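You operate a simulated robot arm through the tools that you are given. There is no shell and no other tool.

You are at the controls of a simulated robot arm. One attempt, no reset.

## Task
Brush the black stain out of the clamped mould, then wipe a patch of release into the cavity.
Fine: brass brush and white rag from the bench, both put back; lid back on the tin. Set down upright: brass brush. A coat counts when it lies all over at full strength: go over it till it gets no stronger. What is to be rubbed or washed off counts as gone when no trace of it is left.

Only the result counts: the job must be done as asked and must still hold three seconds after the hand-in. Knocking over, shifting, dropping, spilling or breaking anything else fails it. A push-on lid holds only when it is set on centred and level and pressed home; a screw cap is set on level and turned clockwise until tight.

## Robot
A 7-joint arm with a two-finger parallel gripper, fixed in place. Base frame: the origin is on the floor under the middle of its stand, x ahead of it, y to its left, z up; the work surface is at about z = 870. Readings come in mm, degrees, newtons and seconds.
It reaches about 1524 mm from its shoulder. Its first joint turns from -149.0 to 149.0 degrees. Payload 3.5 kg.
The TCP is the grasp point between the finger pads, 23 mm short of the fingertips. In the tool frame z runs along the fingers and y along their closing line. Largest opening 94 mm; finger width 38, thickness 10; the body of the gripper, 54 by 96 mm, starts 39 mm behind the TCP.
Orientation is that of the tool frame in the base frame, as [roll, pitch, yaw] about the fixed x, y, z axes, in that order (R = Rz(yaw) Ry(pitch) Rx(roll)). With the fingers straight down and closing along the base's y, the tool's x points along the base's -x, its y along +y and its z along -z.

## Interface
- The arm moves only by the tool send_rows. Its argument "targets" is a list of rows, each a list of 7 numbers: the gripper command, from -1 (shut) to 1 (fully open), values between in proportion, then the shift along the base's x, y, z in mm, then the turn, a rotation vector about the base's x, y, z in degrees. In form: [[hand, tx, ty, tz, rx, ry, rz], ...]. A call has 1 to 20 rows; each row is the pose to reach, as a shift and turn from the pose commanded when the call began. Rows are played at 5 a second. More than 50 mm and 8.6 degrees between two rows, or a gripper value outside its range, and nothing of the call is played. A pose out of reach is approached as far as the arm can. The call stops where the force on the tool passes 90 N (or 10 N more than at its start, if that is more) or the arm is blocked; 0.2 s more then pass. Each finger travels about 153 mm/s and halts on what it meets, pressing with about 24 N; the grip force reading is that of the motor and also rises with nothing between the fingers. The clock runs only during rows and for 0.2 s after the last one: add rows that repeat a pose to give the fingers time. The reply holds the time, the measured pose of the TCP, the force on the tool along the base axes, the opening and the grip force, in the units named above and with some noise, with the torque about the TCP (base axes, N m) and any sound that the robot's microphone picked up, and new pictures: "pictures" is both (left out), scene, wrist or none.
- Cameras (640 x 400 px; columns grow to the right, rows downward): "scene" is fixed at [235.4, -643.5, 1655.7]; the picture's right is [-0.32, -0.95, 0.00], its down [-0.92, 0.31, -0.26] and it looks along [0.25, -0.08, -0.97] (base axes); focal length 214 px, centre (320, 200). "wrist" rides on the gripper at [86, 16, -75] in the tool frame; the picture's right is [-0.18, 0.98, 0.00], its down [-0.58, -0.11, -0.81] and it looks along [-0.79, -0.15, 0.59] (tool axes); focal length 243 px, centre (320, 200). There is no depth. A picture from a camera that has moved, and an enlarged one, comes with that camera's place and axes in the base frame and with its lens. The place of the scene camera against the robot may be out by one fixed shift of up to 25 mm in any direction.
- zoom(camera, box): a new picture of the part [left, top, right, bottom] of that camera's present view, enlarged. No time passes.
- job_done(): hands the job in; it is judged then, once.

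Nothing tells you positions but the pictures and the camera data. Unless the task says otherwise, let go and move clear before handing in.

The tools are called after "Request:" by a JSON object that holds its "fn" and its "kwargs". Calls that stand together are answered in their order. send_rows: Moves the arm, as the interface text tells. Its arguments: {"type":"object","properties":{"targets":{"type":"array"},"pictures":{"type":"string","enum":["both","scene","wrist","none"]}},"required":["targets"]} The other tools are called the same way: zoom (camera, box) takes an enlarged picture of a part of a camera's view; job_done () hands the job in.

At the start:

```text
clock: 0.0
tcp_pos: [713.8, -834.3, 1222.7]
tcp_rot: [179.9, 0.0, -180.0]
ft_force: [0.0, 0.6, 0.1]
ft_torque: [0.0, 0.0, 0.01]
gripper_width: 94.1
grasp_force: 0.1
```

scene: 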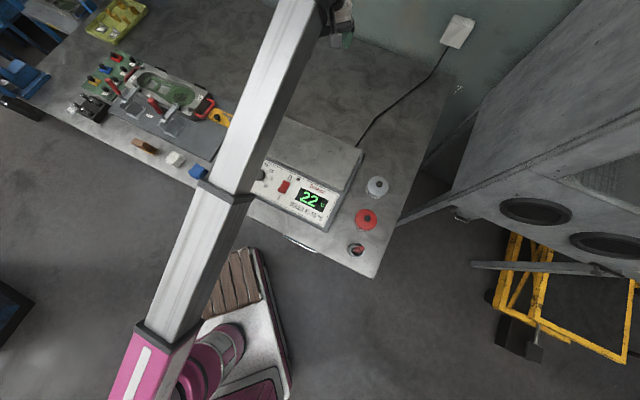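
wrist: 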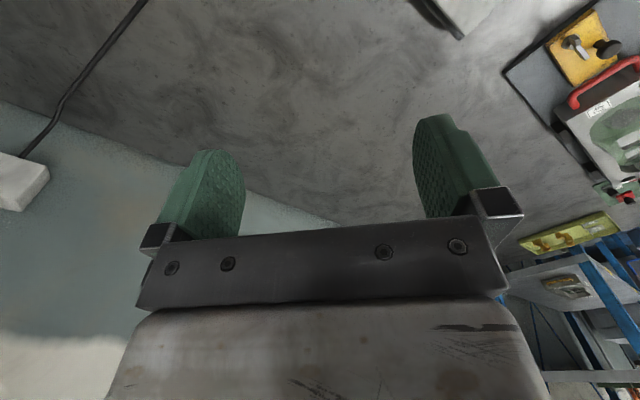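

I see a bench with a clamped mould at the upper left of the scene view, a brush, white and blue objects in front of it, and tins at the right end of the bench. I'll zoom in for details before moving.

Request:
{"fn": "zoom", "kwargs": {"camera": "scene", "box": [60, 40, 260, 190]}}

Request:
{"fn": "zoom", "kwargs": {"camera": "scene", "box": [240, 110, 420, 270]}}

Request:
{"fn": "zoom", "kwargs": {"camera": "scene", "box": [120, 120, 230, 190]}}

Request:
{"fn": "zoom", "kwargs": {"camera": "wrist", "box": [480, 0, 640, 220]}}

```text
2.67 times, centred on (160, 115) of scene
camera zoom: at [235.4, -643.5, 1655.7], right [-0.32, -0.95, 0.0], down [-0.92, 0.31, -0.26], along [0.25, -0.08, -0.97], focal length 572 px, centre (747, 427)
```

zoom: 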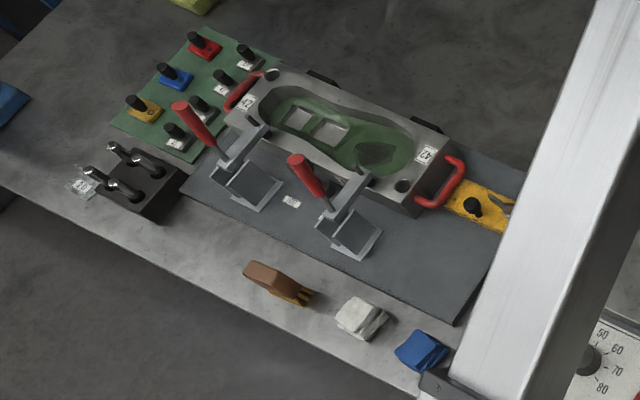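

```text
2.50 times, centred on (330, 190) of scene
camera zoom: at [235.4, -643.5, 1655.7], right [-0.32, -0.95, 0.0], down [-0.92, 0.31, -0.26], along [0.25, -0.08, -0.97], focal length 536 px, centre (295, 225)
```

zoom: 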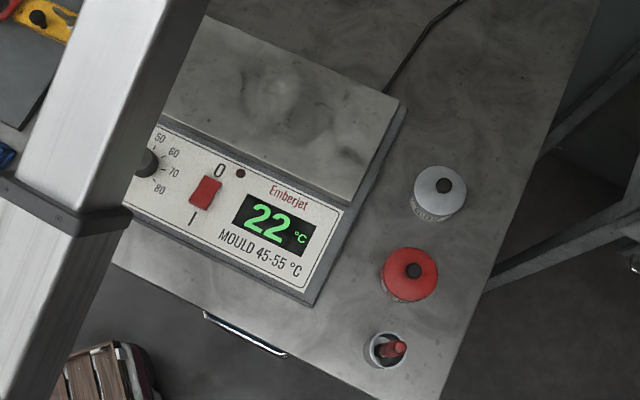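

```text
5.71 times, centred on (175, 155) of scene
camera zoom: at [235.4, -643.5, 1655.7], right [-0.32, -0.95, 0.0], down [-0.92, 0.31, -0.26], along [0.25, -0.08, -0.97], focal length 1226 px, centre (1149, 457)
```

zoom: 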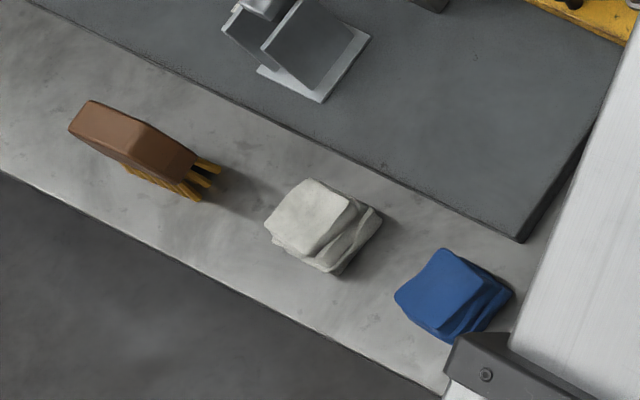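

```text
1.82 times, centred on (560, 110) of wrist
camera zoom: at [627.2, -818.5, 1297.5], right [0.18, 0.98, 0.0], down [0.58, -0.11, 0.81], along [0.79, -0.15, -0.59], focal length 441 px, centre (-116, 364)
```

zoom: 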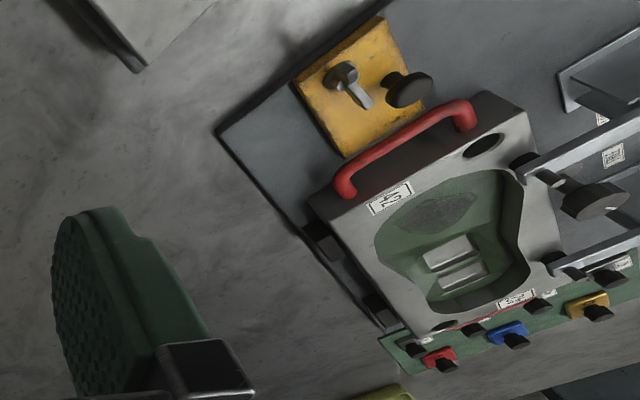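

The scene camera shows two lidded tins and a small open cup at the right end of the bench. I'll zoom tighter on those, and on the mould, to read any labels.

Request:
{"fn": "zoom", "kwargs": {"camera": "scene", "box": [335, 165, 405, 265]}}

Request:
{"fn": "zoom", "kwargs": {"camera": "scene", "box": [125, 60, 225, 125]}}

Request:
{"fn": "zoom", "kwargs": {"camera": "scene", "box": [120, 130, 220, 190]}}

Request:
{"fn": "zoom", "kwargs": {"camera": "scene", "box": [360, 170, 400, 200]}}

```text
4.00 times, centred on (370, 215) of scene
camera zoom: at [235.4, -643.5, 1655.7], right [-0.32, -0.95, 0.0], down [-0.92, 0.31, -0.26], along [0.25, -0.08, -0.97], focal length 858 px, centre (120, 140)
```

zoom: 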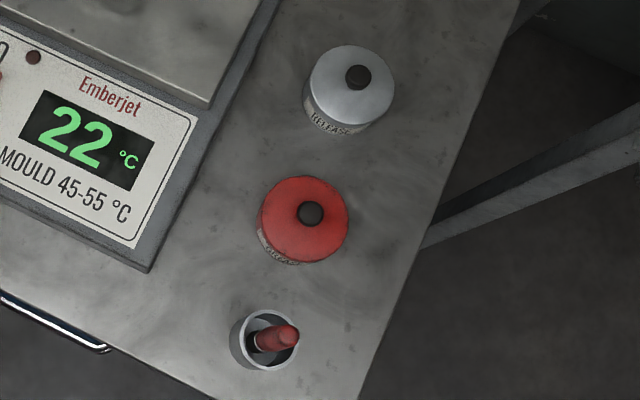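

```text
6.15 times, centred on (175, 92) of scene
camera zoom: at [235.4, -643.5, 1655.7], right [-0.32, -0.95, 0.0], down [-0.92, 0.31, -0.26], along [0.25, -0.08, -0.97], focal length 1320 px, centre (1212, 862)
```

zoom: 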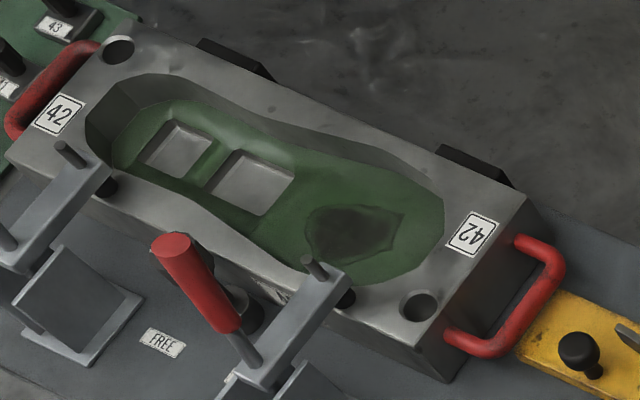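

```text
6.40 times, centred on (170, 160) of scene
camera zoom: at [235.4, -643.5, 1655.7], right [-0.32, -0.95, 0.0], down [-0.92, 0.31, -0.26], along [0.25, -0.08, -0.97], focal length 1373 px, centre (1280, 456)
```

zoom: 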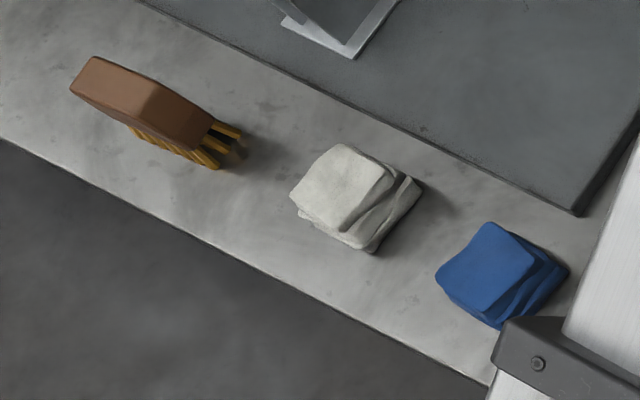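

```text
13.33 times, centred on (380, 185) of scene
camera zoom: at [235.4, -643.5, 1655.7], right [-0.32, -0.95, 0.0], down [-0.92, 0.31, -0.26], along [0.25, -0.08, -0.97], focal length 2860 px, centre (-480, 400)
```

zoom: 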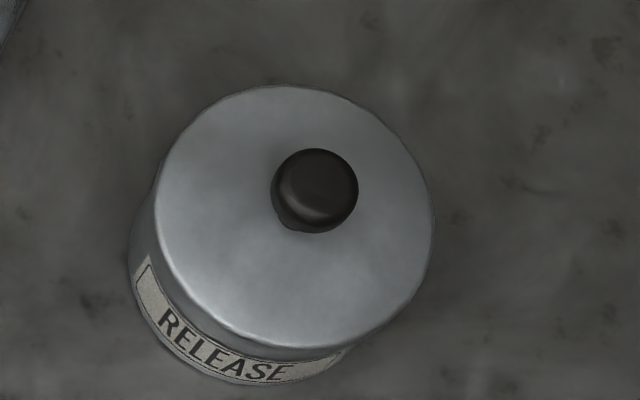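

The grey-lidded tin reads RELEASE and the red one reads GREASE; the stain is the dark patch at one end of the cavity of mould 42. I'll bring the hand over, high up, so the wrist camera can view the brush and rag.

Request:
{"fn": "send_rows", "kwargs": {"targets": [[1, -15, 45, 0, 0, 0, 0], [1, -30, 90, 0, 0, 0, 0], [1, -45, 135, 0, 0, 0, 0], [1, -60, 180, 0, 0, 0, 0], [1, -75, 225, 0, 0, 0, 0], [1, -90, 270, 0, 0, 0, 0], [1, -105, 315, 0, 0, 0, 0], [1, -120, 360, 0, 0, 0, 0], [1, -135, 405, 0, 0, 0, 0], [1, -150, 450, -15, 0, 0, 0], [1, -160, 495, -30, 0, 0, 0], [1, -164, 540, -45, 0, 0, 0], [1, -164, 585, -60, 0, 0, 0], [1, -164, 614, -72, 0, 0, 0], [1, -164, 614, -72, 0, 0, 0]], "pictures": "both"}}

```text
clock: 1.9
tcp_pos: [601.4, -467.8, 1184.8]
tcp_rot: [-177.5, 2.7, -178.3]
ft_force: [-6.7, -18.6, -3.4]
ft_torque: [1.62, -0.92, 1.98]
gripper_width: 94.0
grasp_force: 0.0
out of reach, approached as far as the arm can: row 4, 5, 6, 7, 8, 9
stopped in row 9: the force on the tool passed its limit at 105 N (the readings are from after the stop); the commanded pose is now the measured one
camera wrist: at [511.8, -453.0, 1254.2], right [0.16, 0.99, -0.03], down [0.54, -0.06, 0.84], along [0.82, -0.15, -0.55], focal length 243 px, centre (320, 200)
```

scene: 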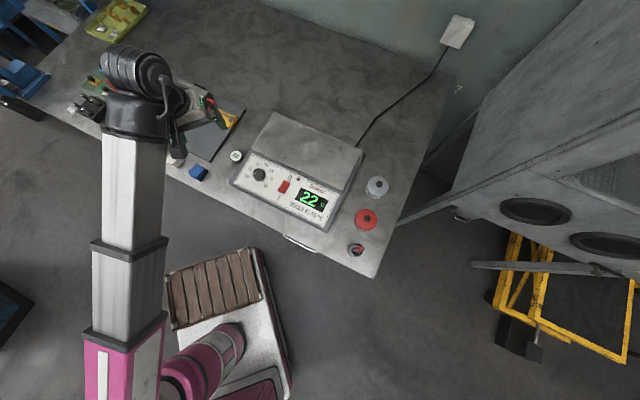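
wrist: 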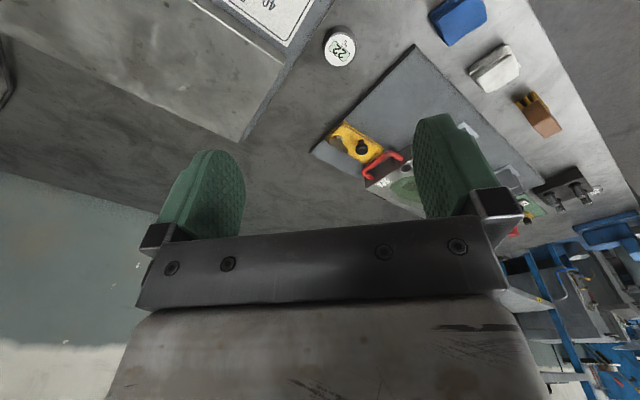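

The wrist picture now shows the rag, brush and mould ahead; the arm stopped on a force spike after some rows read "out of reach", but I see no contact. I'll check the reading at rest and make a small step.

Request:
{"fn": "send_rows", "kwargs": {"targets": [[1, 0, 0, 0, 0, 0, 0], [1, 0, 0, 0, 0, 0, 0]], "pictures": "none"}}

Request:
{"fn": "zoom", "kwargs": {"camera": "wrist", "box": [310, 0, 630, 220]}}

Request:
{"fn": "zoom", "kwargs": {"camera": "scene", "box": [160, 100, 280, 220]}}

```text
clock: 2.5
tcp_pos: [600.1, -468.4, 1185.1]
tcp_rot: [-177.6, 2.6, -178.2]
ft_force: [-12.2, -26.5, -10.1]
ft_torque: [2.15, -2.04, 2.93]
gripper_width: 93.9
grasp_force: 0.0
```

```text
1.82 times, centred on (470, 110) of wrist
camera zoom: at [511.8, -452.8, 1254.0], right [0.16, 0.99, -0.03], down [0.54, -0.06, 0.84], along [0.82, -0.15, -0.55], focal length 441 px, centre (47, 364)
```

zoom: 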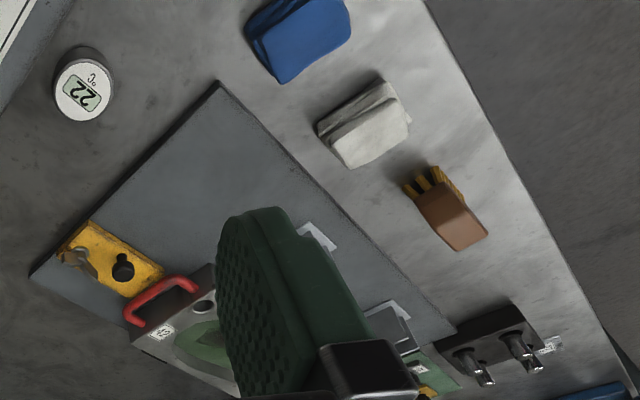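

```text
3.33 times, centred on (220, 160) of scene
camera zoom: at [235.4, -643.5, 1655.7], right [-0.32, -0.95, 0.0], down [-0.92, 0.31, -0.26], along [0.25, -0.08, -0.97], focal length 715 px, centre (653, 333)
```

zoom: 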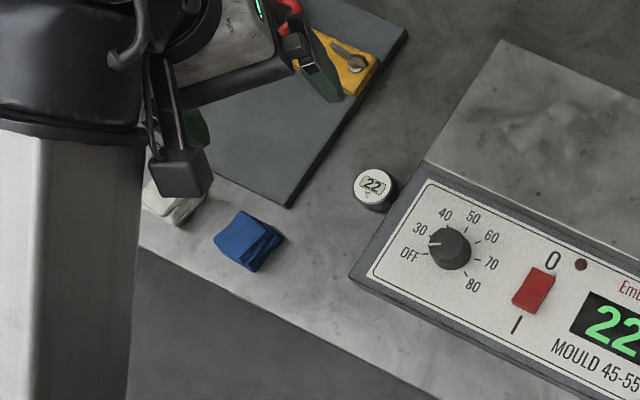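

The tool still feels about 30 N at rest at this height, so the hand is likely pressed against the arm's own wrist or a joint stop. I'll back off along -y while turning the yaw with the base angle and watch the force.

Request:
{"fn": "send_rows", "kwargs": {"targets": [[1, 5, -20, 10, 1, 1, 0], [1, 10, -40, 15, 2.4, 2.6, 3], [1, 15, -60, 20, 2.4, 2.6, 6], [1, 15, -60, 20, 2.4, 2.6, 6]], "pictures": "both"}}

```text
clock: 3.5
tcp_pos: [621.7, -533.2, 1187.4]
tcp_rot: [-178.9, 1.5, -172.5]
ft_force: [0.5, 0.1, -0.5]
ft_torque: [-0.01, 0.05, 0.03]
gripper_width: 93.9
grasp_force: 0.1
out of reach, approached as far as the arm can: row 1, 2, 3, 4
camera wrist: at [533.0, -528.4, 1258.9], right [0.05, 1.0, -0.01], down [0.57, -0.02, 0.82], along [0.82, -0.05, -0.57], focal length 243 px, centre (320, 200)
```

scene: 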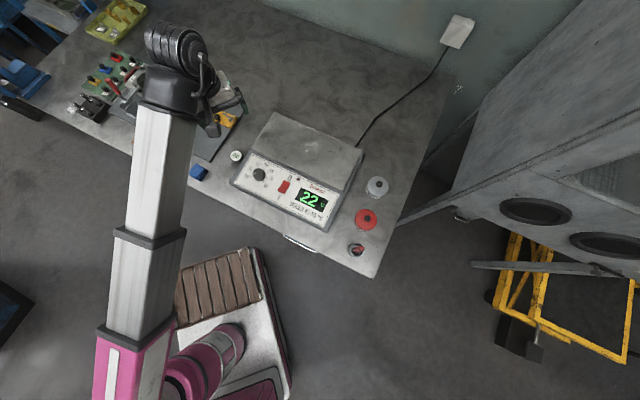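
wrist: 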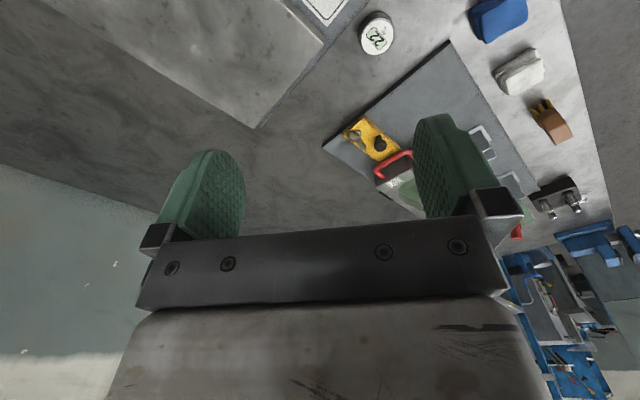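

The force is gone once backed off, and the pose is still reported just out of reach, so this close-in height seems to be a folding limit. I'll try coming lower at the same spot, well above the bench.

Request:
{"fn": "send_rows", "kwargs": {"targets": [[1, 0, 0, -25, 0, -1, 3], [1, 0, 0, -50, -1, -1.5, 6], [1, 0, 0, -75, -1, -1.5, 9], [1, 0, 0, -100, -1, -1.5, 12], [1, 0, 0, -100, -1, -1.5, 12]], "pictures": "both"}}

```text
clock: 4.7
tcp_pos: [623.6, -533.8, 1085.2]
tcp_rot: [-178.9, 1.4, -160.4]
ft_force: [0.7, -0.3, 0.2]
ft_torque: [0.03, 0.0, 0.01]
gripper_width: 93.9
grasp_force: 0.0
camera wrist: at [536.3, -547.5, 1157.6], right [-0.15, 0.99, -0.01], down [0.56, 0.1, 0.82], along [0.81, 0.12, -0.57], focal length 243 px, centre (320, 200)
```

scene: 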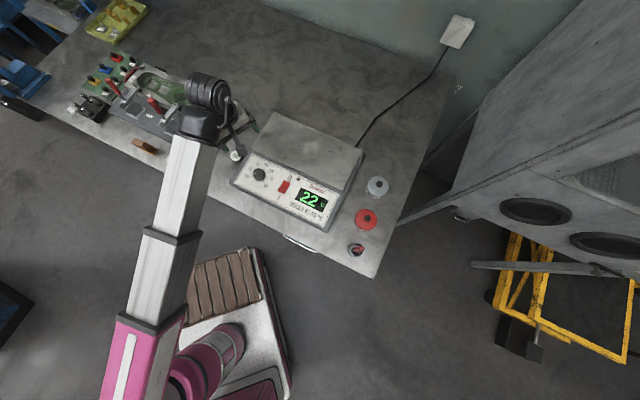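
wrist: 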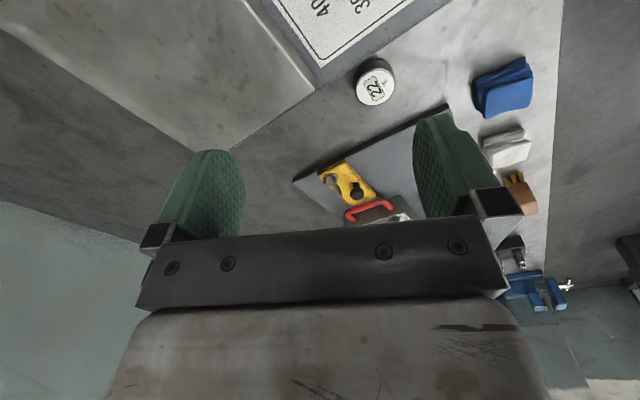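

Coming lower cleared the limit. Now I'll carry the hand toward the brush and rag, turning so the camera looks along the bench.

Request:
{"fn": "send_rows", "kwargs": {"targets": [[1, 15, 35, -5, 0, 0, 5], [1, 30, 70, -10, 0, 0, 10], [1, 48, 105, -15, 0, 0, 15], [1, 65, 140, -20, 0, 0, 20], [1, 80, 175, -25, 0, 0, 25], [1, 97, 204, -25, 0, 0, 29], [1, 97, 204, -25, 0, 0, 29]], "pictures": "both"}}

```text
clock: 6.3
tcp_pos: [724.0, -331.0, 1061.9]
tcp_rot: [-178.9, 1.5, -131.6]
ft_force: [-0.2, 0.1, -0.1]
ft_torque: [0.05, 0.01, 0.0]
gripper_width: 94.1
grasp_force: 0.0
camera wrist: at [652.9, -386.3, 1133.5], right [-0.61, 0.79, -0.01], down [0.44, 0.36, 0.82], along [0.65, 0.5, -0.57], focal length 243 px, centre (320, 200)
```

scene: 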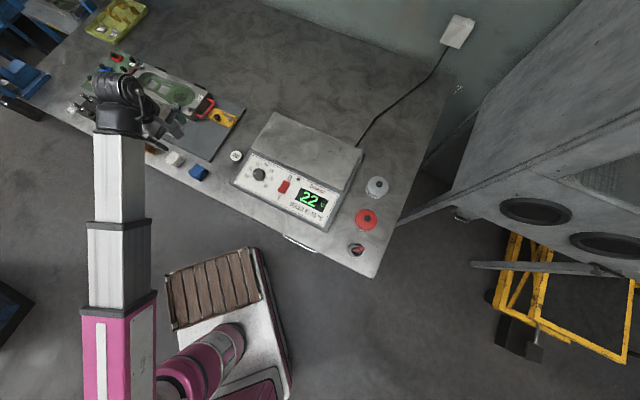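
wrist: 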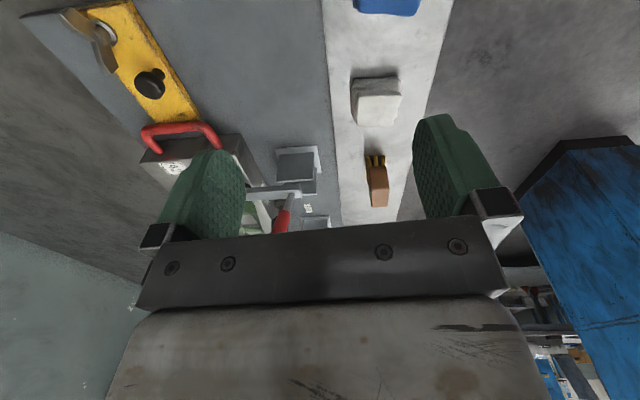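

Request:
{"fn": "zoom", "kwargs": {"camera": "wrist", "box": [320, 120, 440, 220]}}

Request:
{"fn": "zoom", "kwargs": {"camera": "wrist", "box": [320, 0, 440, 140]}}

Request:
{"fn": "zoom", "kwargs": {"camera": "scene", "box": [130, 130, 220, 190]}}

```text
4.00 times, centred on (380, 170) of wrist
camera zoom: at [652.9, -386.3, 1133.5], right [-0.61, 0.79, -0.01], down [0.44, 0.36, 0.82], along [0.65, 0.5, -0.57], focal length 970 px, centre (80, 320)
```

zoom: 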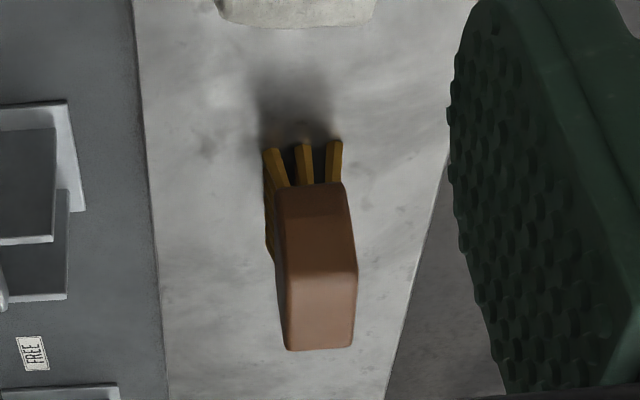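

```text
2.86 times, centred on (380, 70) of wrist
camera zoom: at [652.9, -386.3, 1133.5], right [-0.61, 0.79, -0.01], down [0.44, 0.36, 0.82], along [0.65, 0.5, -0.57], focal length 693 px, centre (149, 571)
```

zoom: 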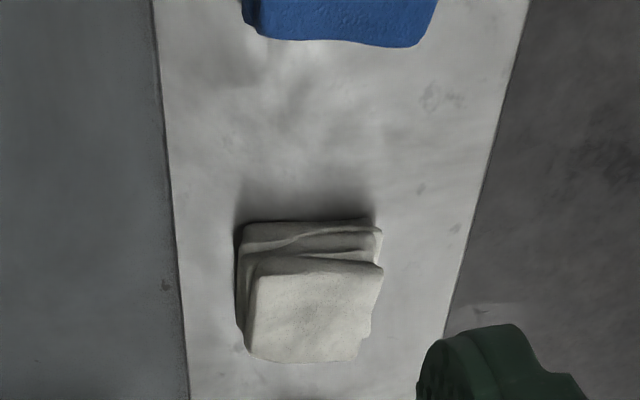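

```text
6.67 times, centred on (175, 160) of scene
camera zoom: at [235.4, -643.5, 1655.7], right [-0.32, -0.95, 0.0], down [-0.92, 0.31, -0.26], along [0.25, -0.08, -0.97], focal length 1430 px, centre (1287, 467)
```

zoom: 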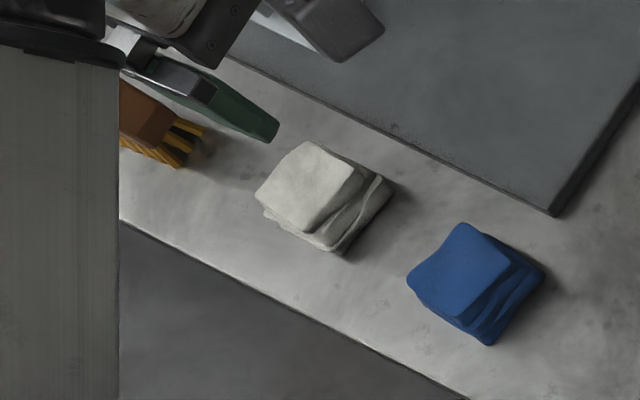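

The brush is a wooden block about 51 x 25 mm on top at roughly (827, -142), top near z 929, standing on its bristles. Before gripping anything, I'll survey the mould and clamps from above with the empty hand.

Request:
{"fn": "send_rows", "kwargs": {"targets": [[1, 35, -15, 15, 0, 0, 0], [1, 70, -30, 30, 0, 0, 0], [1, 105, -40, 45, 0, 0, 0], [1, 140, -55, 60, 0, 0, 0], [1, 175, -65, 70, -1, -1, 0], [1, 190, -70, 75, -1, -1, 1], [1, 190, -70, 75, -1, -1, 1]], "pictures": "both"}}

```text
clock: 7.9
tcp_pos: [910.3, -401.7, 1137.5]
tcp_rot: [-177.6, 1.4, -130.5]
ft_force: [-1.1, 0.3, -0.2]
ft_torque: [0.01, 0.0, -0.01]
gripper_width: 94.0
grasp_force: 0.1
camera wrist: at [839.4, -457.4, 1209.0], right [-0.63, 0.78, -0.04], down [0.42, 0.38, 0.82], along [0.66, 0.5, -0.56], focal length 243 px, centre (320, 200)
```

scene: 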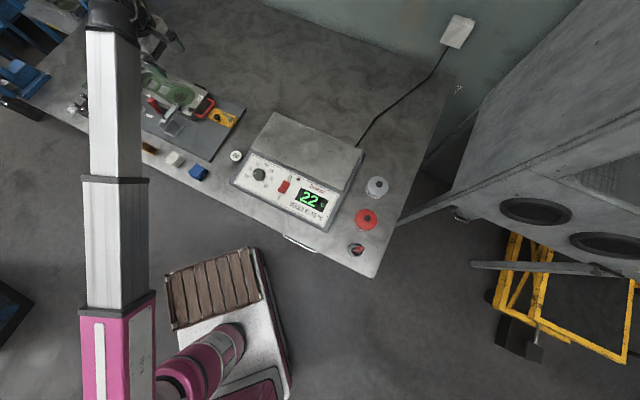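
wrist: 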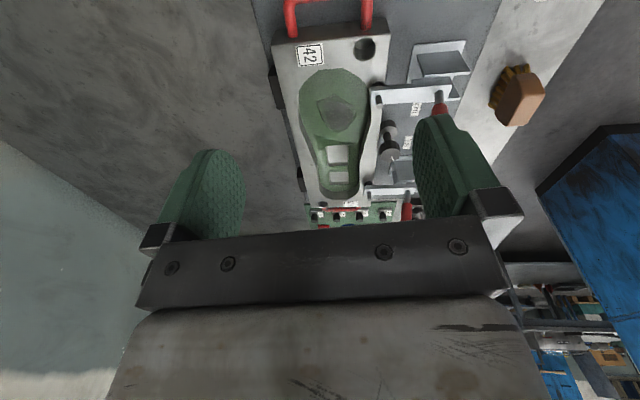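

Request:
{"fn": "zoom", "kwargs": {"camera": "wrist", "box": [260, 0, 480, 220]}}

Request:
{"fn": "zoom", "kwargs": {"camera": "wrist", "box": [290, 60, 400, 140]}}

Request:
{"fn": "zoom", "kwargs": {"camera": "wrist", "box": [360, 70, 470, 210]}}

Request:
{"fn": "zoom", "kwargs": {"camera": "wrist", "box": [470, 50, 570, 140]}}

```text
1.82 times, centred on (370, 110) of wrist
camera zoom: at [839.4, -457.4, 1209.0], right [-0.63, 0.78, -0.04], down [0.42, 0.38, 0.82], along [0.66, 0.5, -0.56], focal length 441 px, centre (229, 364)
```

zoom: 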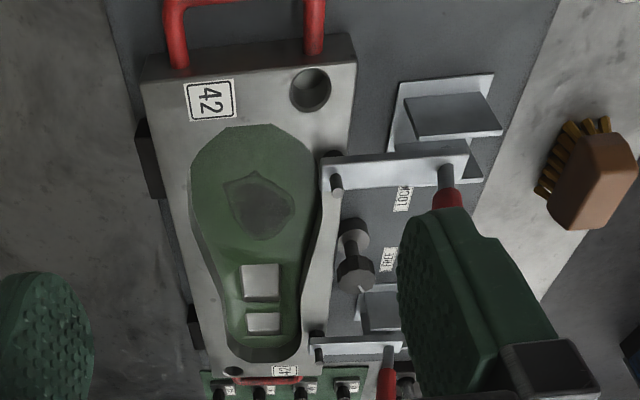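

```text
5.00 times, centred on (345, 100) of wrist
camera zoom: at [839.4, -457.4, 1209.0], right [-0.63, 0.78, -0.04], down [0.42, 0.38, 0.82], along [0.66, 0.5, -0.56], focal length 1213 px, centre (195, 700)
```

zoom: 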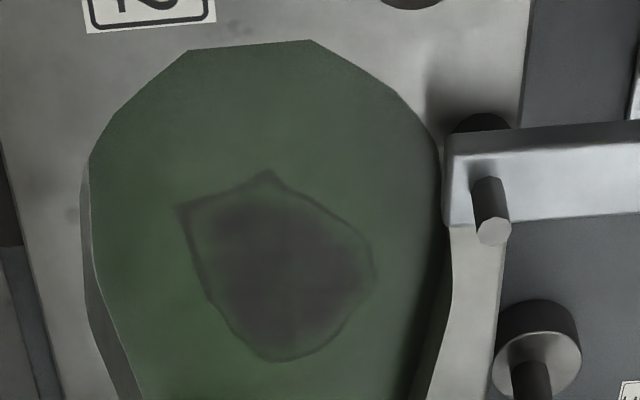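

```text
2.86 times, centred on (415, 140) of wrist
camera zoom: at [839.4, -457.4, 1209.0], right [-0.63, 0.78, -0.04], down [0.42, 0.38, 0.82], along [0.66, 0.5, -0.56], focal length 693 px, centre (49, 371)
```

zoom: 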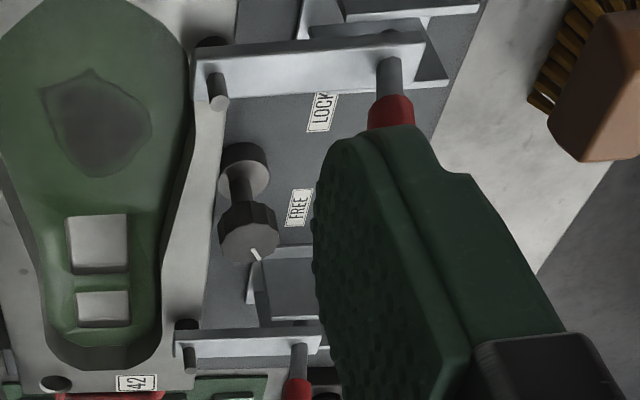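

```text
4.44 times, centred on (520, 95) of wrist
camera zoom: at [839.4, -457.4, 1209.0], right [-0.63, 0.78, -0.04], down [0.42, 0.38, 0.82], along [0.66, 0.5, -0.56], focal length 1078 px, centre (-569, 667)
```

zoom: 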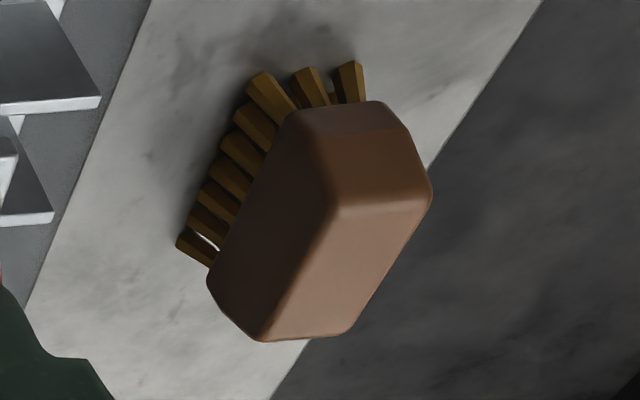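

Mould 42 is held by two toggle clamps on its bench-front edge, top at about z 920, long axis at ~45°; the stain is centred near (1009, -307). I'll now go over the brush, level the tool and stop above it to check alignment.

Request:
{"fn": "send_rows", "kwargs": {"targets": [[1, -12, 40, 0, 0.2, 0.9, 0], [1, -24, 80, 0, 0.3, 1.8, 0], [1, -36, 120, -5, 0.49, 2.73, 0], [1, -48, 160, -15, 0.49, 2.73, 0], [1, -60, 200, -35, 0.49, 2.73, 0], [1, -72, 235, -65, 0.49, 2.73, 0.5], [1, -81, 262, -100, 0.49, 2.73, 0.5], [1, -81, 262, -125, 0.49, 2.73, 0.5], [1, -81, 262, -125, 0.49, 2.73, 0.5]], "pictures": "both"}}

```text
clock: 9.9
tcp_pos: [829.8, -139.9, 1010.7]
tcp_rot: [-180.0, 0.0, -130.0]
ft_force: [-0.5, -0.3, 0.1]
ft_torque: [0.0, 0.01, 0.02]
gripper_width: 94.0
grasp_force: 0.0
camera wrist: at [762.3, -195.6, 1085.2], right [-0.63, 0.77, 0.0], down [0.46, 0.38, 0.81], along [0.62, 0.51, -0.59], focal length 243 px, centre (320, 200)
```

scene: 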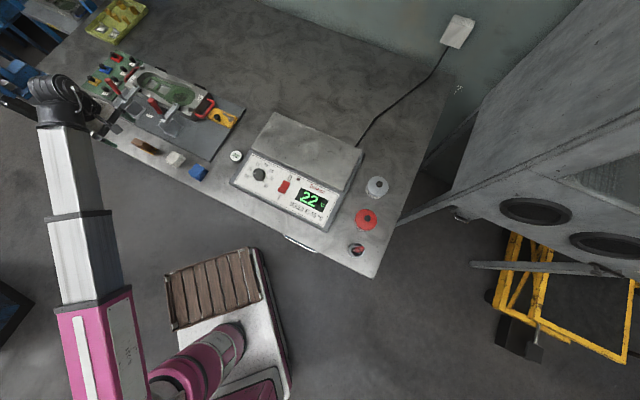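
wrist: 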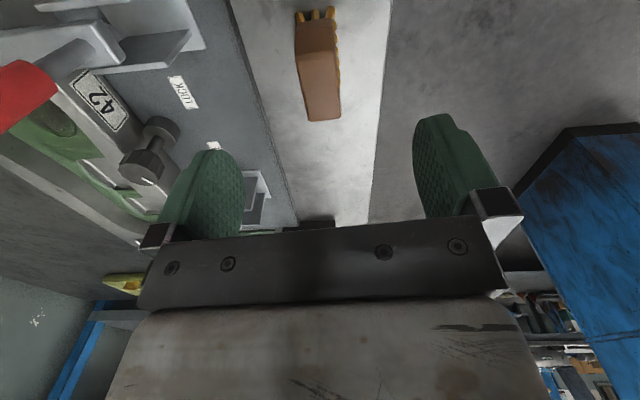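

Request:
{"fn": "zoom", "kwargs": {"camera": "wrist", "box": [260, 0, 380, 130]}}

Request:
{"fn": "zoom", "kwargs": {"camera": "wrist", "box": [0, 0, 240, 150]}}

```text
3.08 times, centred on (320, 65) of wrist
camera zoom: at [762.3, -195.6, 1085.2], right [-0.63, 0.77, 0.0], down [0.46, 0.38, 0.81], along [0.62, 0.51, -0.59], focal length 746 px, centre (320, 615)
```

zoom: 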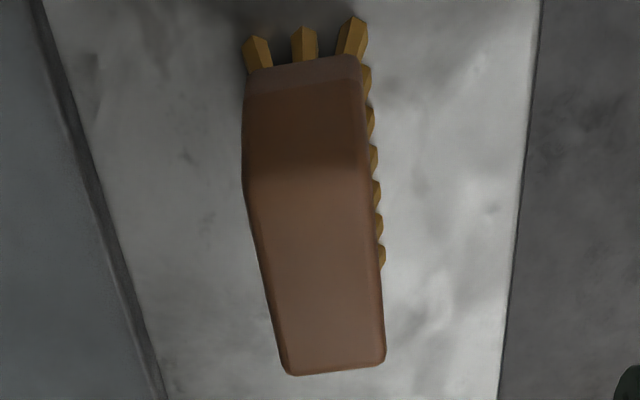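

```text
2.67 times, centred on (120, 75) of wrist
camera zoom: at [762.3, -195.6, 1085.2], right [-0.63, 0.77, 0.0], down [0.46, 0.38, 0.81], along [0.62, 0.51, -0.59], focal length 647 px, centre (853, 533)
```

zoom: 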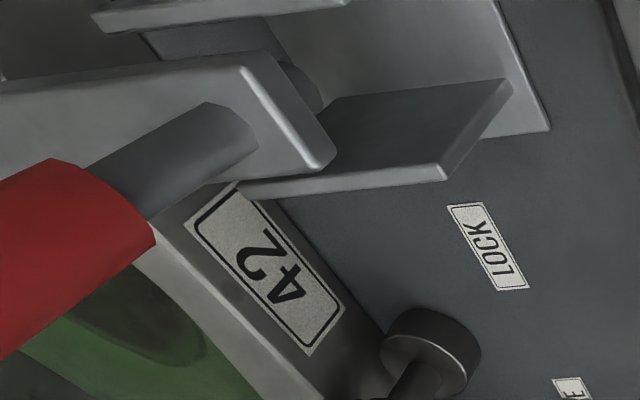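

The brush is centred under the hand. I'll narrow the fingers to about 60 mm and come down around the block.

Request:
{"fn": "send_rows", "kwargs": {"targets": [[0.27, 0, 1, -20, 0, 0, -0.5], [0.27, 0, 1, -45, 0, 0, -1], [0.27, 0, 1, -70, 0, 0, -1], [0.27, 0, 1, -88, 0, 0, -1], [0.27, 0, 1, -97, 0, 0, -1], [0.27, 0, 1, -97, 0, 0, -1]], "pictures": "both"}}

```text
clock: 11.3
tcp_pos: [829.7, -137.3, 913.5]
tcp_rot: [-179.8, -0.1, -131.1]
ft_force: [0.0, 0.3, 0.6]
ft_torque: [0.02, 0.0, -0.02]
gripper_width: 59.5
grasp_force: 0.0
camera wrist: at [761.2, -192.9, 988.9], right [-0.62, 0.78, 0.0], down [0.46, 0.37, 0.81], along [0.63, 0.5, -0.59], focal length 243 px, centre (320, 200)
```

scene: 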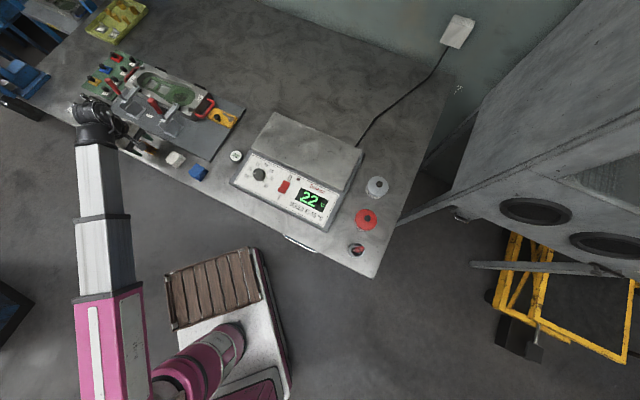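
wrist: 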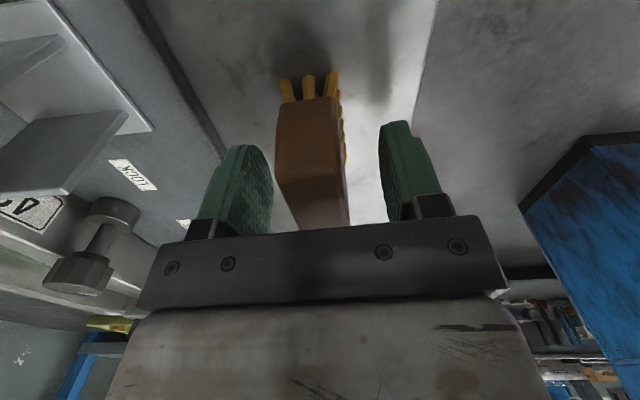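

The block sits between the fingers, nearly centred. Closing the grip now.

Request:
{"fn": "send_rows", "kwargs": {"targets": [[-0.2, 0, 0, 0, 0, 0, 0], [-0.5, 0, 0, 0, 0, 0, 0], [-0.8, 0, 0, 0, 0, 0, 0], [-1, 0, 0, 0, 0, 0, 0], [-1, 0, 0, 0, 0, 0, 0], [-1, 0, 0, 0, 0, 0, 0]], "pictures": "wrist"}}

```text
clock: 12.7
tcp_pos: [828.7, -137.7, 913.5]
tcp_rot: [-179.9, 0.0, -131.0]
ft_force: [1.4, 0.6, 2.5]
ft_torque: [-0.03, 0.01, 0.03]
gripper_width: 25.8
grasp_force: 23.7
camera wrist: at [761.2, -193.0, 989.1], right [-0.62, 0.78, 0.0], down [0.46, 0.37, 0.81], along [0.63, 0.5, -0.59], focal length 243 px, centre (320, 200)
```

wrist: 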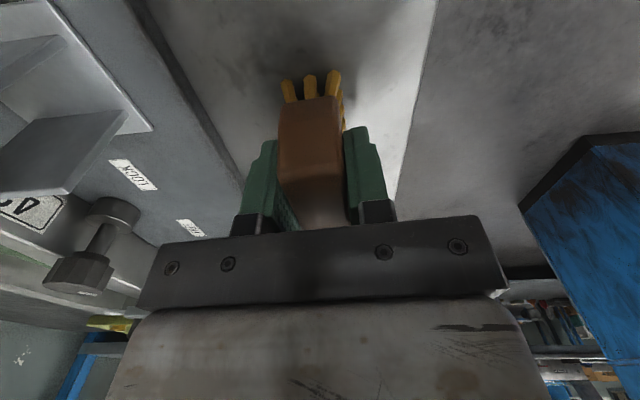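

The brush is held at 25.8 mm width. I'll lift it well above the clamp handles (about z 1030), cross to over the stain, align with the mould axis and look.

Request:
{"fn": "send_rows", "kwargs": {"targets": [[-1, 0, 0, 15, 0, 0, 0], [-1, 0, 0, 50, 0, 0, 0], [-1, 0, 0, 95, 0, 0, 0], [-1, 0, 0, 140, 0, 0, 0], [-1, 0, 0, 180, 0, 0, 0], [-1, 30, -28, 185, 0, 0, -1], [-1, 60, -57, 185, 0, 0, -2], [-1, 90, -85, 185, 0, 0, -3], [-1, 120, -113, 185, 0, 0, -4], [-1, 150, -142, 185, 0, 0, -4], [-1, 180, -170, 185, 0, 0, -4], [-1, 180, -170, 185, 0, 0, -4]], "pictures": "both"}}

```text
clock: 15.3
tcp_pos: [1012.5, -308.0, 1098.0]
tcp_rot: [-179.9, 0.0, -135.0]
ft_force: [0.4, 0.3, -1.8]
ft_torque: [0.0, 0.01, -0.04]
gripper_width: 25.8
grasp_force: 23.7
camera wrist: at [939.6, -358.6, 1173.9], right [-0.56, 0.83, 0.0], down [0.49, 0.33, 0.81], along [0.67, 0.45, -0.59], focal length 243 px, centre (320, 200)
```

scene: 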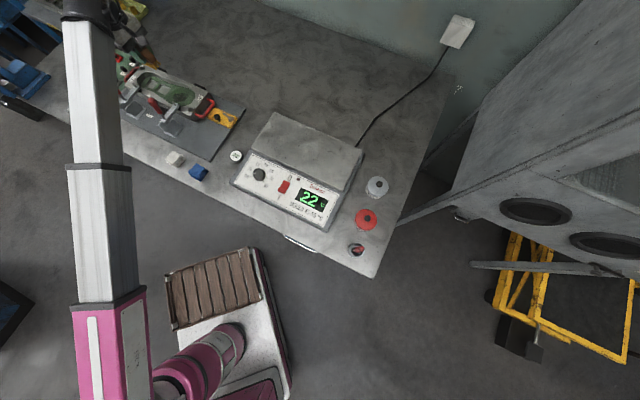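
wrist: 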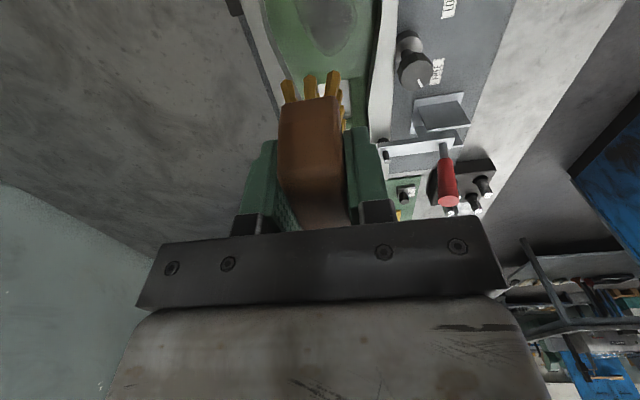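

Request:
{"fn": "zoom", "kwargs": {"camera": "wrist", "box": [240, 0, 480, 150]}}

Request:
{"fn": "zoom", "kwargs": {"camera": "scene", "box": [60, 30, 240, 160]}}

```text
2.67 times, centred on (360, 75) of wrist
camera zoom: at [939.6, -358.6, 1173.9], right [-0.56, 0.83, 0.0], down [0.49, 0.33, 0.81], along [0.67, 0.45, -0.59], focal length 647 px, centre (213, 533)
```

zoom: 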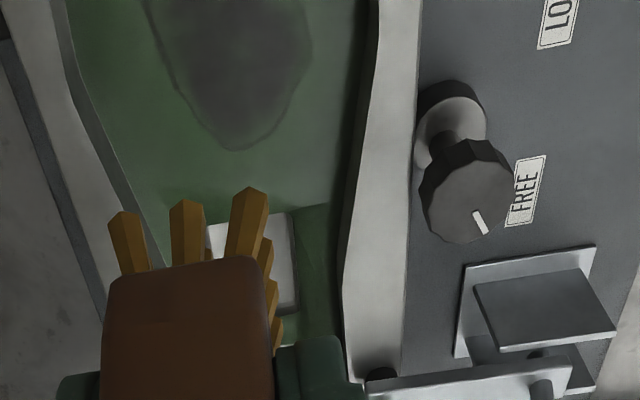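

```text
3.08 times, centred on (150, 95) of scene
camera zoom: at [235.4, -643.5, 1655.7], right [-0.32, -0.95, 0.0], down [-0.92, 0.31, -0.26], along [0.25, -0.08, -0.97], focal length 660 px, centre (843, 523)
```

zoom: 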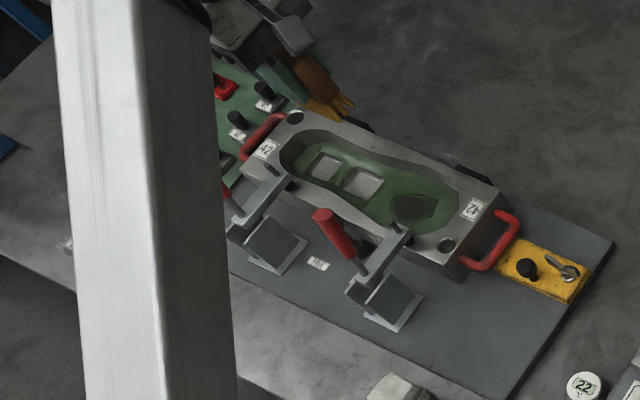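

The brush hangs cleanly over the stain, whose centre I now put at about (1008, -306). I'll lower to just above the expected cavity floor and read the force.

Request:
{"fn": "send_rows", "kwargs": {"targets": [[-1, -4, 2, -40, 0, 0, 0], [-1, -4, 2, -80, 0, 0, 0], [-1, -4, 2, -115, 0, 0, 0], [-1, -4, 2, -135, 0, 0, 0], [-1, -4, 2, -145, 0, 0, 0], [-1, -4, 2, -145, 0, 0, 0]], "pictures": "both"}}

```text
clock: 16.7
tcp_pos: [1004.9, -304.9, 955.5]
tcp_rot: [-179.8, 0.0, -134.9]
ft_force: [-0.1, -0.5, -0.6]
ft_torque: [-0.02, -0.02, 0.02]
gripper_width: 25.6
grasp_force: 23.9
camera wrist: at [933.2, -355.6, 1029.1], right [-0.56, 0.83, 0.0], down [0.49, 0.33, 0.81], along [0.67, 0.45, -0.59], focal length 243 px, centre (320, 200)
```

scene: 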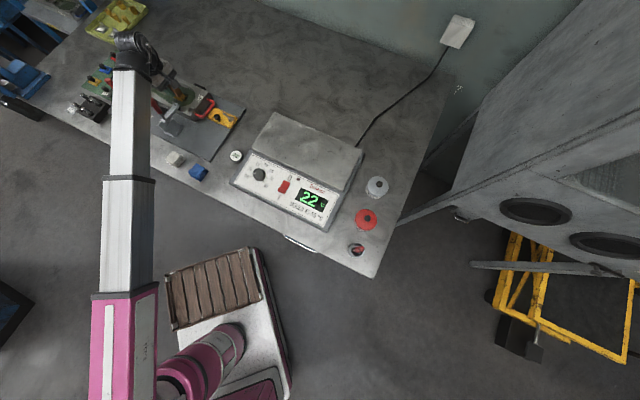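
wrist: 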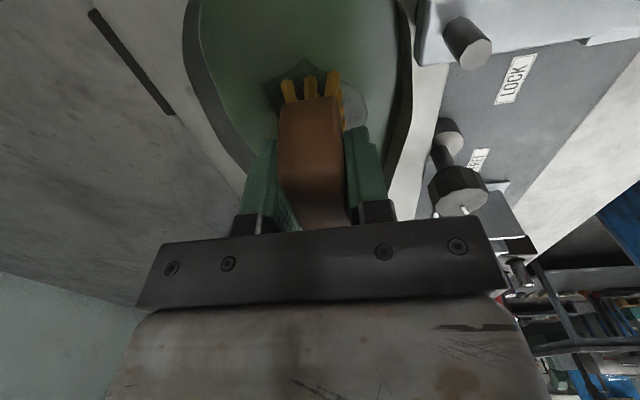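

Still clear, with the bristles just above the stain. I'll step down in small increments and watch for contact.

Request:
{"fn": "send_rows", "kwargs": {"targets": [[-1, 1, 0, -4, 0, 0, 0], [-1, 1, 0, -8, 0, 0, 0], [-1, 1, 0, -8, 0, 0, 0]], "pictures": "none"}}

Request:
{"fn": "send_rows", "kwargs": {"targets": [[-1, 0, 0, -2, 0, 0, 0], [-1, 0, 0, -4, 0, 0, 0], [-1, 0, 0, -4, 0, 0, 0]], "pictures": "none"}}

Request:
{"fn": "send_rows", "kwargs": {"targets": [[-1, 0, 0, -1, 0, 0, 0], [-1, 0, 0, -2, 0, 0, 0], [-1, 0, 0, -2, 0, 0, 0]], "pictures": "wrist"}}

```text
clock: 17.5
tcp_pos: [1006.9, -303.8, 946.8]
tcp_rot: [-180.0, 0.0, -134.9]
ft_force: [0.5, -0.9, -0.3]
ft_torque: [0.01, 0.0, -0.01]
gripper_width: 25.8
grasp_force: 24.3
```

```text
clock: 18.3
tcp_pos: [1008.4, -304.7, 943.8]
tcp_rot: [-179.7, 0.2, -135.0]
ft_force: [4.9, -4.2, 24.1]
ft_torque: [-0.06, -0.08, 0.01]
gripper_width: 25.7
grasp_force: 24.2
```

```text
clock: 19.1
tcp_pos: [1007.0, -304.2, 939.4]
tcp_rot: [180.0, 0.1, -135.0]
ft_force: [2.5, -2.5, 7.5]
ft_torque: [-0.04, -0.05, -0.04]
gripper_width: 25.8
grasp_force: 23.7
camera wrist: at [934.0, -354.4, 1013.7], right [-0.56, 0.83, 0.0], down [0.49, 0.33, 0.81], along [0.67, 0.46, -0.59], focal length 243 px, centre (320, 200)
```

wrist: 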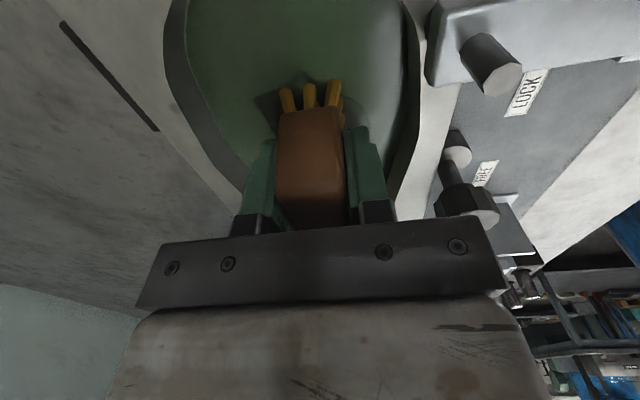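

Contact came near z 944 and the brush slid up about 5 mm in the grip; it now presses with about 7 N. I'll stroke along the mould axis at this height and watch the force and stain.

Request:
{"fn": "send_rows", "kwargs": {"targets": [[-1, 7, 7, 0, 0, 0, 0], [-1, 14, 14, 0, 0, 0, 0], [-1, 7, 7, 0, 0, 0, 0], [-1, 0, 0, 0, 0, 0, 0], [-1, -7, -7, 0, 0, 0, 0], [-1, -14, -14, 0, 0, 0, 0], [-1, -7, -7, 0, 0, 0, 0], [-1, 0, 0, 0, 0, 0, 0], [-1, 7, 7, 0, 0, 0, 0], [-1, 14, 14, 0, 0, 0, 0], [-1, 7, 7, 0, 0, 0, 0], [-1, 0, 0, 0, 0, 0, 0], [-1, -7, -7, 0, 0, 0, 0], [-1, -14, -14, 0, 0, 0, 0], [-1, -7, -7, 0, 0, 0, 0], [-1, 0, 0, 0, 0, 0, 0]], "pictures": "wrist"}}

```text
clock: 22.5
tcp_pos: [1006.1, -304.5, 941.2]
tcp_rot: [-179.8, 0.0, -135.0]
ft_force: [0.0, -0.1, -0.6]
ft_torque: [-0.02, -0.04, -0.01]
gripper_width: 25.8
grasp_force: 23.7
camera wrist: at [935.4, -354.6, 1015.7], right [-0.56, 0.83, 0.0], down [0.49, 0.33, 0.81], along [0.67, 0.45, -0.59], focal length 243 px, centre (320, 200)
```

wrist: 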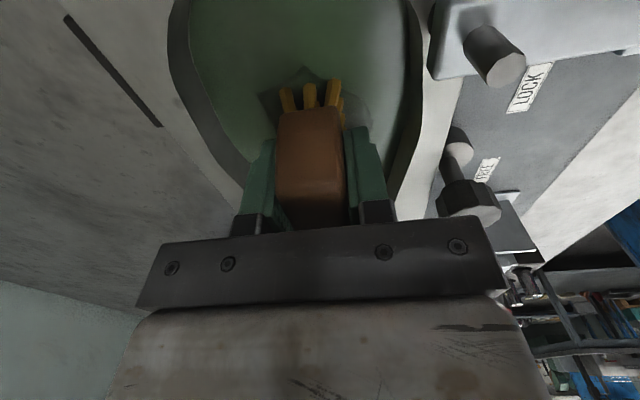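

Request:
{"fn": "zoom", "kwargs": {"camera": "wrist", "box": [220, 20, 420, 140]}}

Request:
{"fn": "send_rows", "kwargs": {"targets": [[-1, 0, 0, -1, 0, 0, 0], [-1, 0, 0, -2, 0, 0, 0], [-1, 0, 0, -2, 0, 0, 0]], "pictures": "none"}}

```text
3.20 times, centred on (320, 80) of wrist
camera zoom: at [935.4, -354.6, 1015.7], right [-0.56, 0.83, 0.0], down [0.49, 0.33, 0.81], along [0.67, 0.45, -0.59], focal length 776 px, centre (320, 584)
```

zoom: 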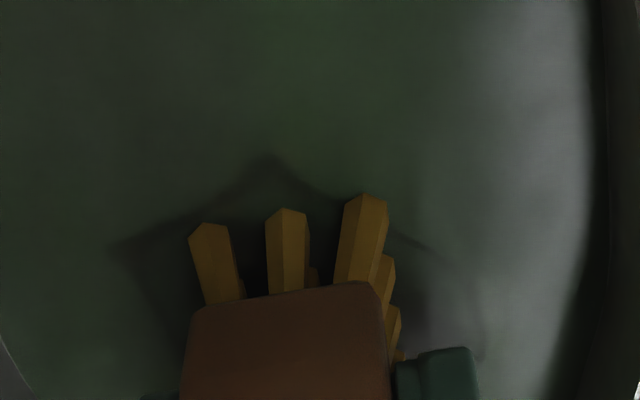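

```text
clock: 23.3
tcp_pos: [1006.8, -304.3, 939.3]
tcp_rot: [-179.9, -0.1, -135.0]
ft_force: [0.0, -1.1, -0.7]
ft_torque: [-0.01, 0.02, -0.01]
gripper_width: 25.9
grasp_force: 23.8
```

Request:
{"fn": "send_rows", "kwargs": {"targets": [[-1, 0, 0, -1, 0, 0, 0], [-1, 0, 0, -1.5, 0, 0, 0], [-1, 0, 0, -1.5, 0, 0, 0]], "pictures": "none"}}

Request:
{"fn": "send_rows", "kwargs": {"targets": [[-1, 0, 0, -1, 0, 0, 0], [-1, 0, 0, -1.5, 0, 0, 0], [-1, 0, 0, -1.5, 0, 0, 0]], "pictures": "none"}}

```text
clock: 24.1
tcp_pos: [1007.3, -305.2, 939.0]
tcp_rot: [-179.9, 0.0, -134.9]
ft_force: [-1.2, -0.1, 17.6]
ft_torque: [-0.07, 0.31, -0.02]
gripper_width: 25.7
grasp_force: 24.5
```

```text
clock: 24.9
tcp_pos: [1006.2, -305.3, 936.3]
tcp_rot: [-180.0, 0.0, -135.0]
ft_force: [2.9, 1.3, 22.2]
ft_torque: [0.1, 0.0, 0.06]
gripper_width: 26.1
grasp_force: 24.1
```

Request:
{"fn": "send_rows", "kwargs": {"targets": [[-1, 7, 7, 0, 0, 0, 0], [-1, 14, 14, 0, 0, 0, 0], [-1, 14, 14, 0, 0, 0, 0]], "pictures": "none"}}

Request:
{"fn": "send_rows", "kwargs": {"targets": [[-1, -7, -7, 0, 0, 0, 0], [-1, -14, -14, 0, 0, 0, 0], [-1, -14, -14, 0, 0, 0, 0]], "pictures": "none"}}

Request:
{"fn": "send_rows", "kwargs": {"targets": [[-1, -7, -7, 0, 0, 0, 0], [-1, -14, -14, 0, 0, 0, 0], [-1, -14, -14, 0, 0, 0, 0]], "pictures": "wrist"}}

```text
clock: 25.7
tcp_pos: [1019.6, -292.8, 936.2]
tcp_rot: [-179.9, 0.0, -134.9]
ft_force: [-6.9, -6.3, 21.2]
ft_torque: [-0.05, 0.21, 0.01]
gripper_width: 25.8
grasp_force: 23.6
```

```text
clock: 26.5
tcp_pos: [1006.8, -306.8, 936.4]
tcp_rot: [-179.9, 0.0, -135.0]
ft_force: [1.2, 1.7, 3.3]
ft_torque: [0.16, -0.09, 0.02]
gripper_width: 25.7
grasp_force: 24.0
```

```text
clock: 27.3
tcp_pos: [993.8, -319.7, 935.8]
tcp_rot: [-179.9, 0.1, -134.9]
ft_force: [3.9, 2.9, 11.8]
ft_torque: [0.16, -0.02, 0.0]
gripper_width: 25.9
grasp_force: 24.1
camera wrist: at [921.1, -369.5, 1010.9], right [-0.57, 0.82, 0.0], down [0.49, 0.34, 0.81], along [0.67, 0.46, -0.59], focal length 243 px, centre (320, 200)
```

wrist: 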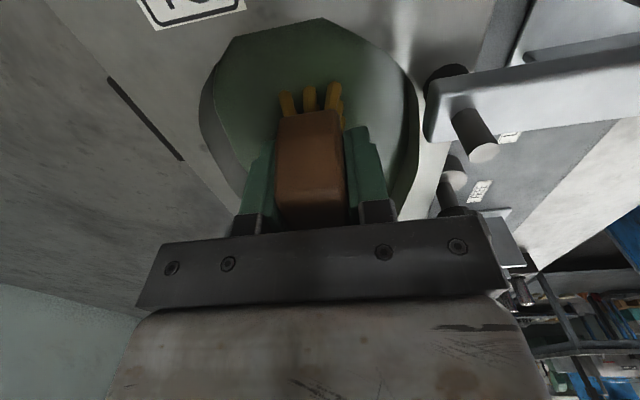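

The press holds between about 3 and 20 N, so the grip slip acts as a limiter. I'll do longer sweeps across the stain with a sideways shift, easing down slightly each pass.

Request:
{"fn": "send_rows", "kwargs": {"targets": [[-1, 8, 8, -0.2, 0, 0, 0], [-1, 16, 16, -0.2, 0, 0, 0], [-1, 24, 24, -0.2, 0, 0, 0], [-1, 31, 31, -0.2, 0, 0, 0], [-1, 27, 19, -0.5, 0, 0, 0], [-1, 19, 11, -0.5, 0, 0, 0], [-1, 11, 3, -0.5, 0, 0, 0], [-1, 4, -4, -0.5, 0, 0, 0], [-1, 16, 0, -0.8, 0, 0, 0], [-1, 24, 8, -0.8, 0, 0, 0], [-1, 32, 16, -0.8, 0, 0, 0], [-1, 38, 22, -0.8, 0, 0, 0], [-1, 28, 20, -1, 0, 0, 0], [-1, 20, 12, -1, 0, 0, 0], [-1, 12, 4, -1, 0, 0, 0], [-1, 4, -4, -1, 0, 0, 0], [-1, 8, 8, -1.2, 0, 0, 0], [-1, 16, 16, -1.2, 0, 0, 0], [-1, 24, 24, -1.2, 0, 0, 0], [-1, 31, 31, -1.2, 0, 0, 0]], "pictures": "wrist"}}

```text
clock: 31.5
tcp_pos: [1022.8, -288.9, 934.8]
tcp_rot: [-179.9, 0.1, -134.9]
ft_force: [-4.5, -3.8, 12.8]
ft_torque: [-0.01, 0.14, 0.07]
gripper_width: 25.7
grasp_force: 24.2
camera wrist: at [950.4, -339.3, 1009.6], right [-0.56, 0.83, 0.0], down [0.49, 0.33, 0.81], along [0.67, 0.45, -0.59], focal length 243 px, centre (320, 200)
```

wrist: 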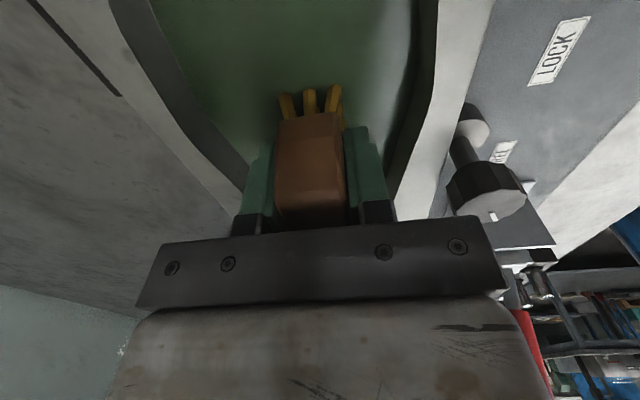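

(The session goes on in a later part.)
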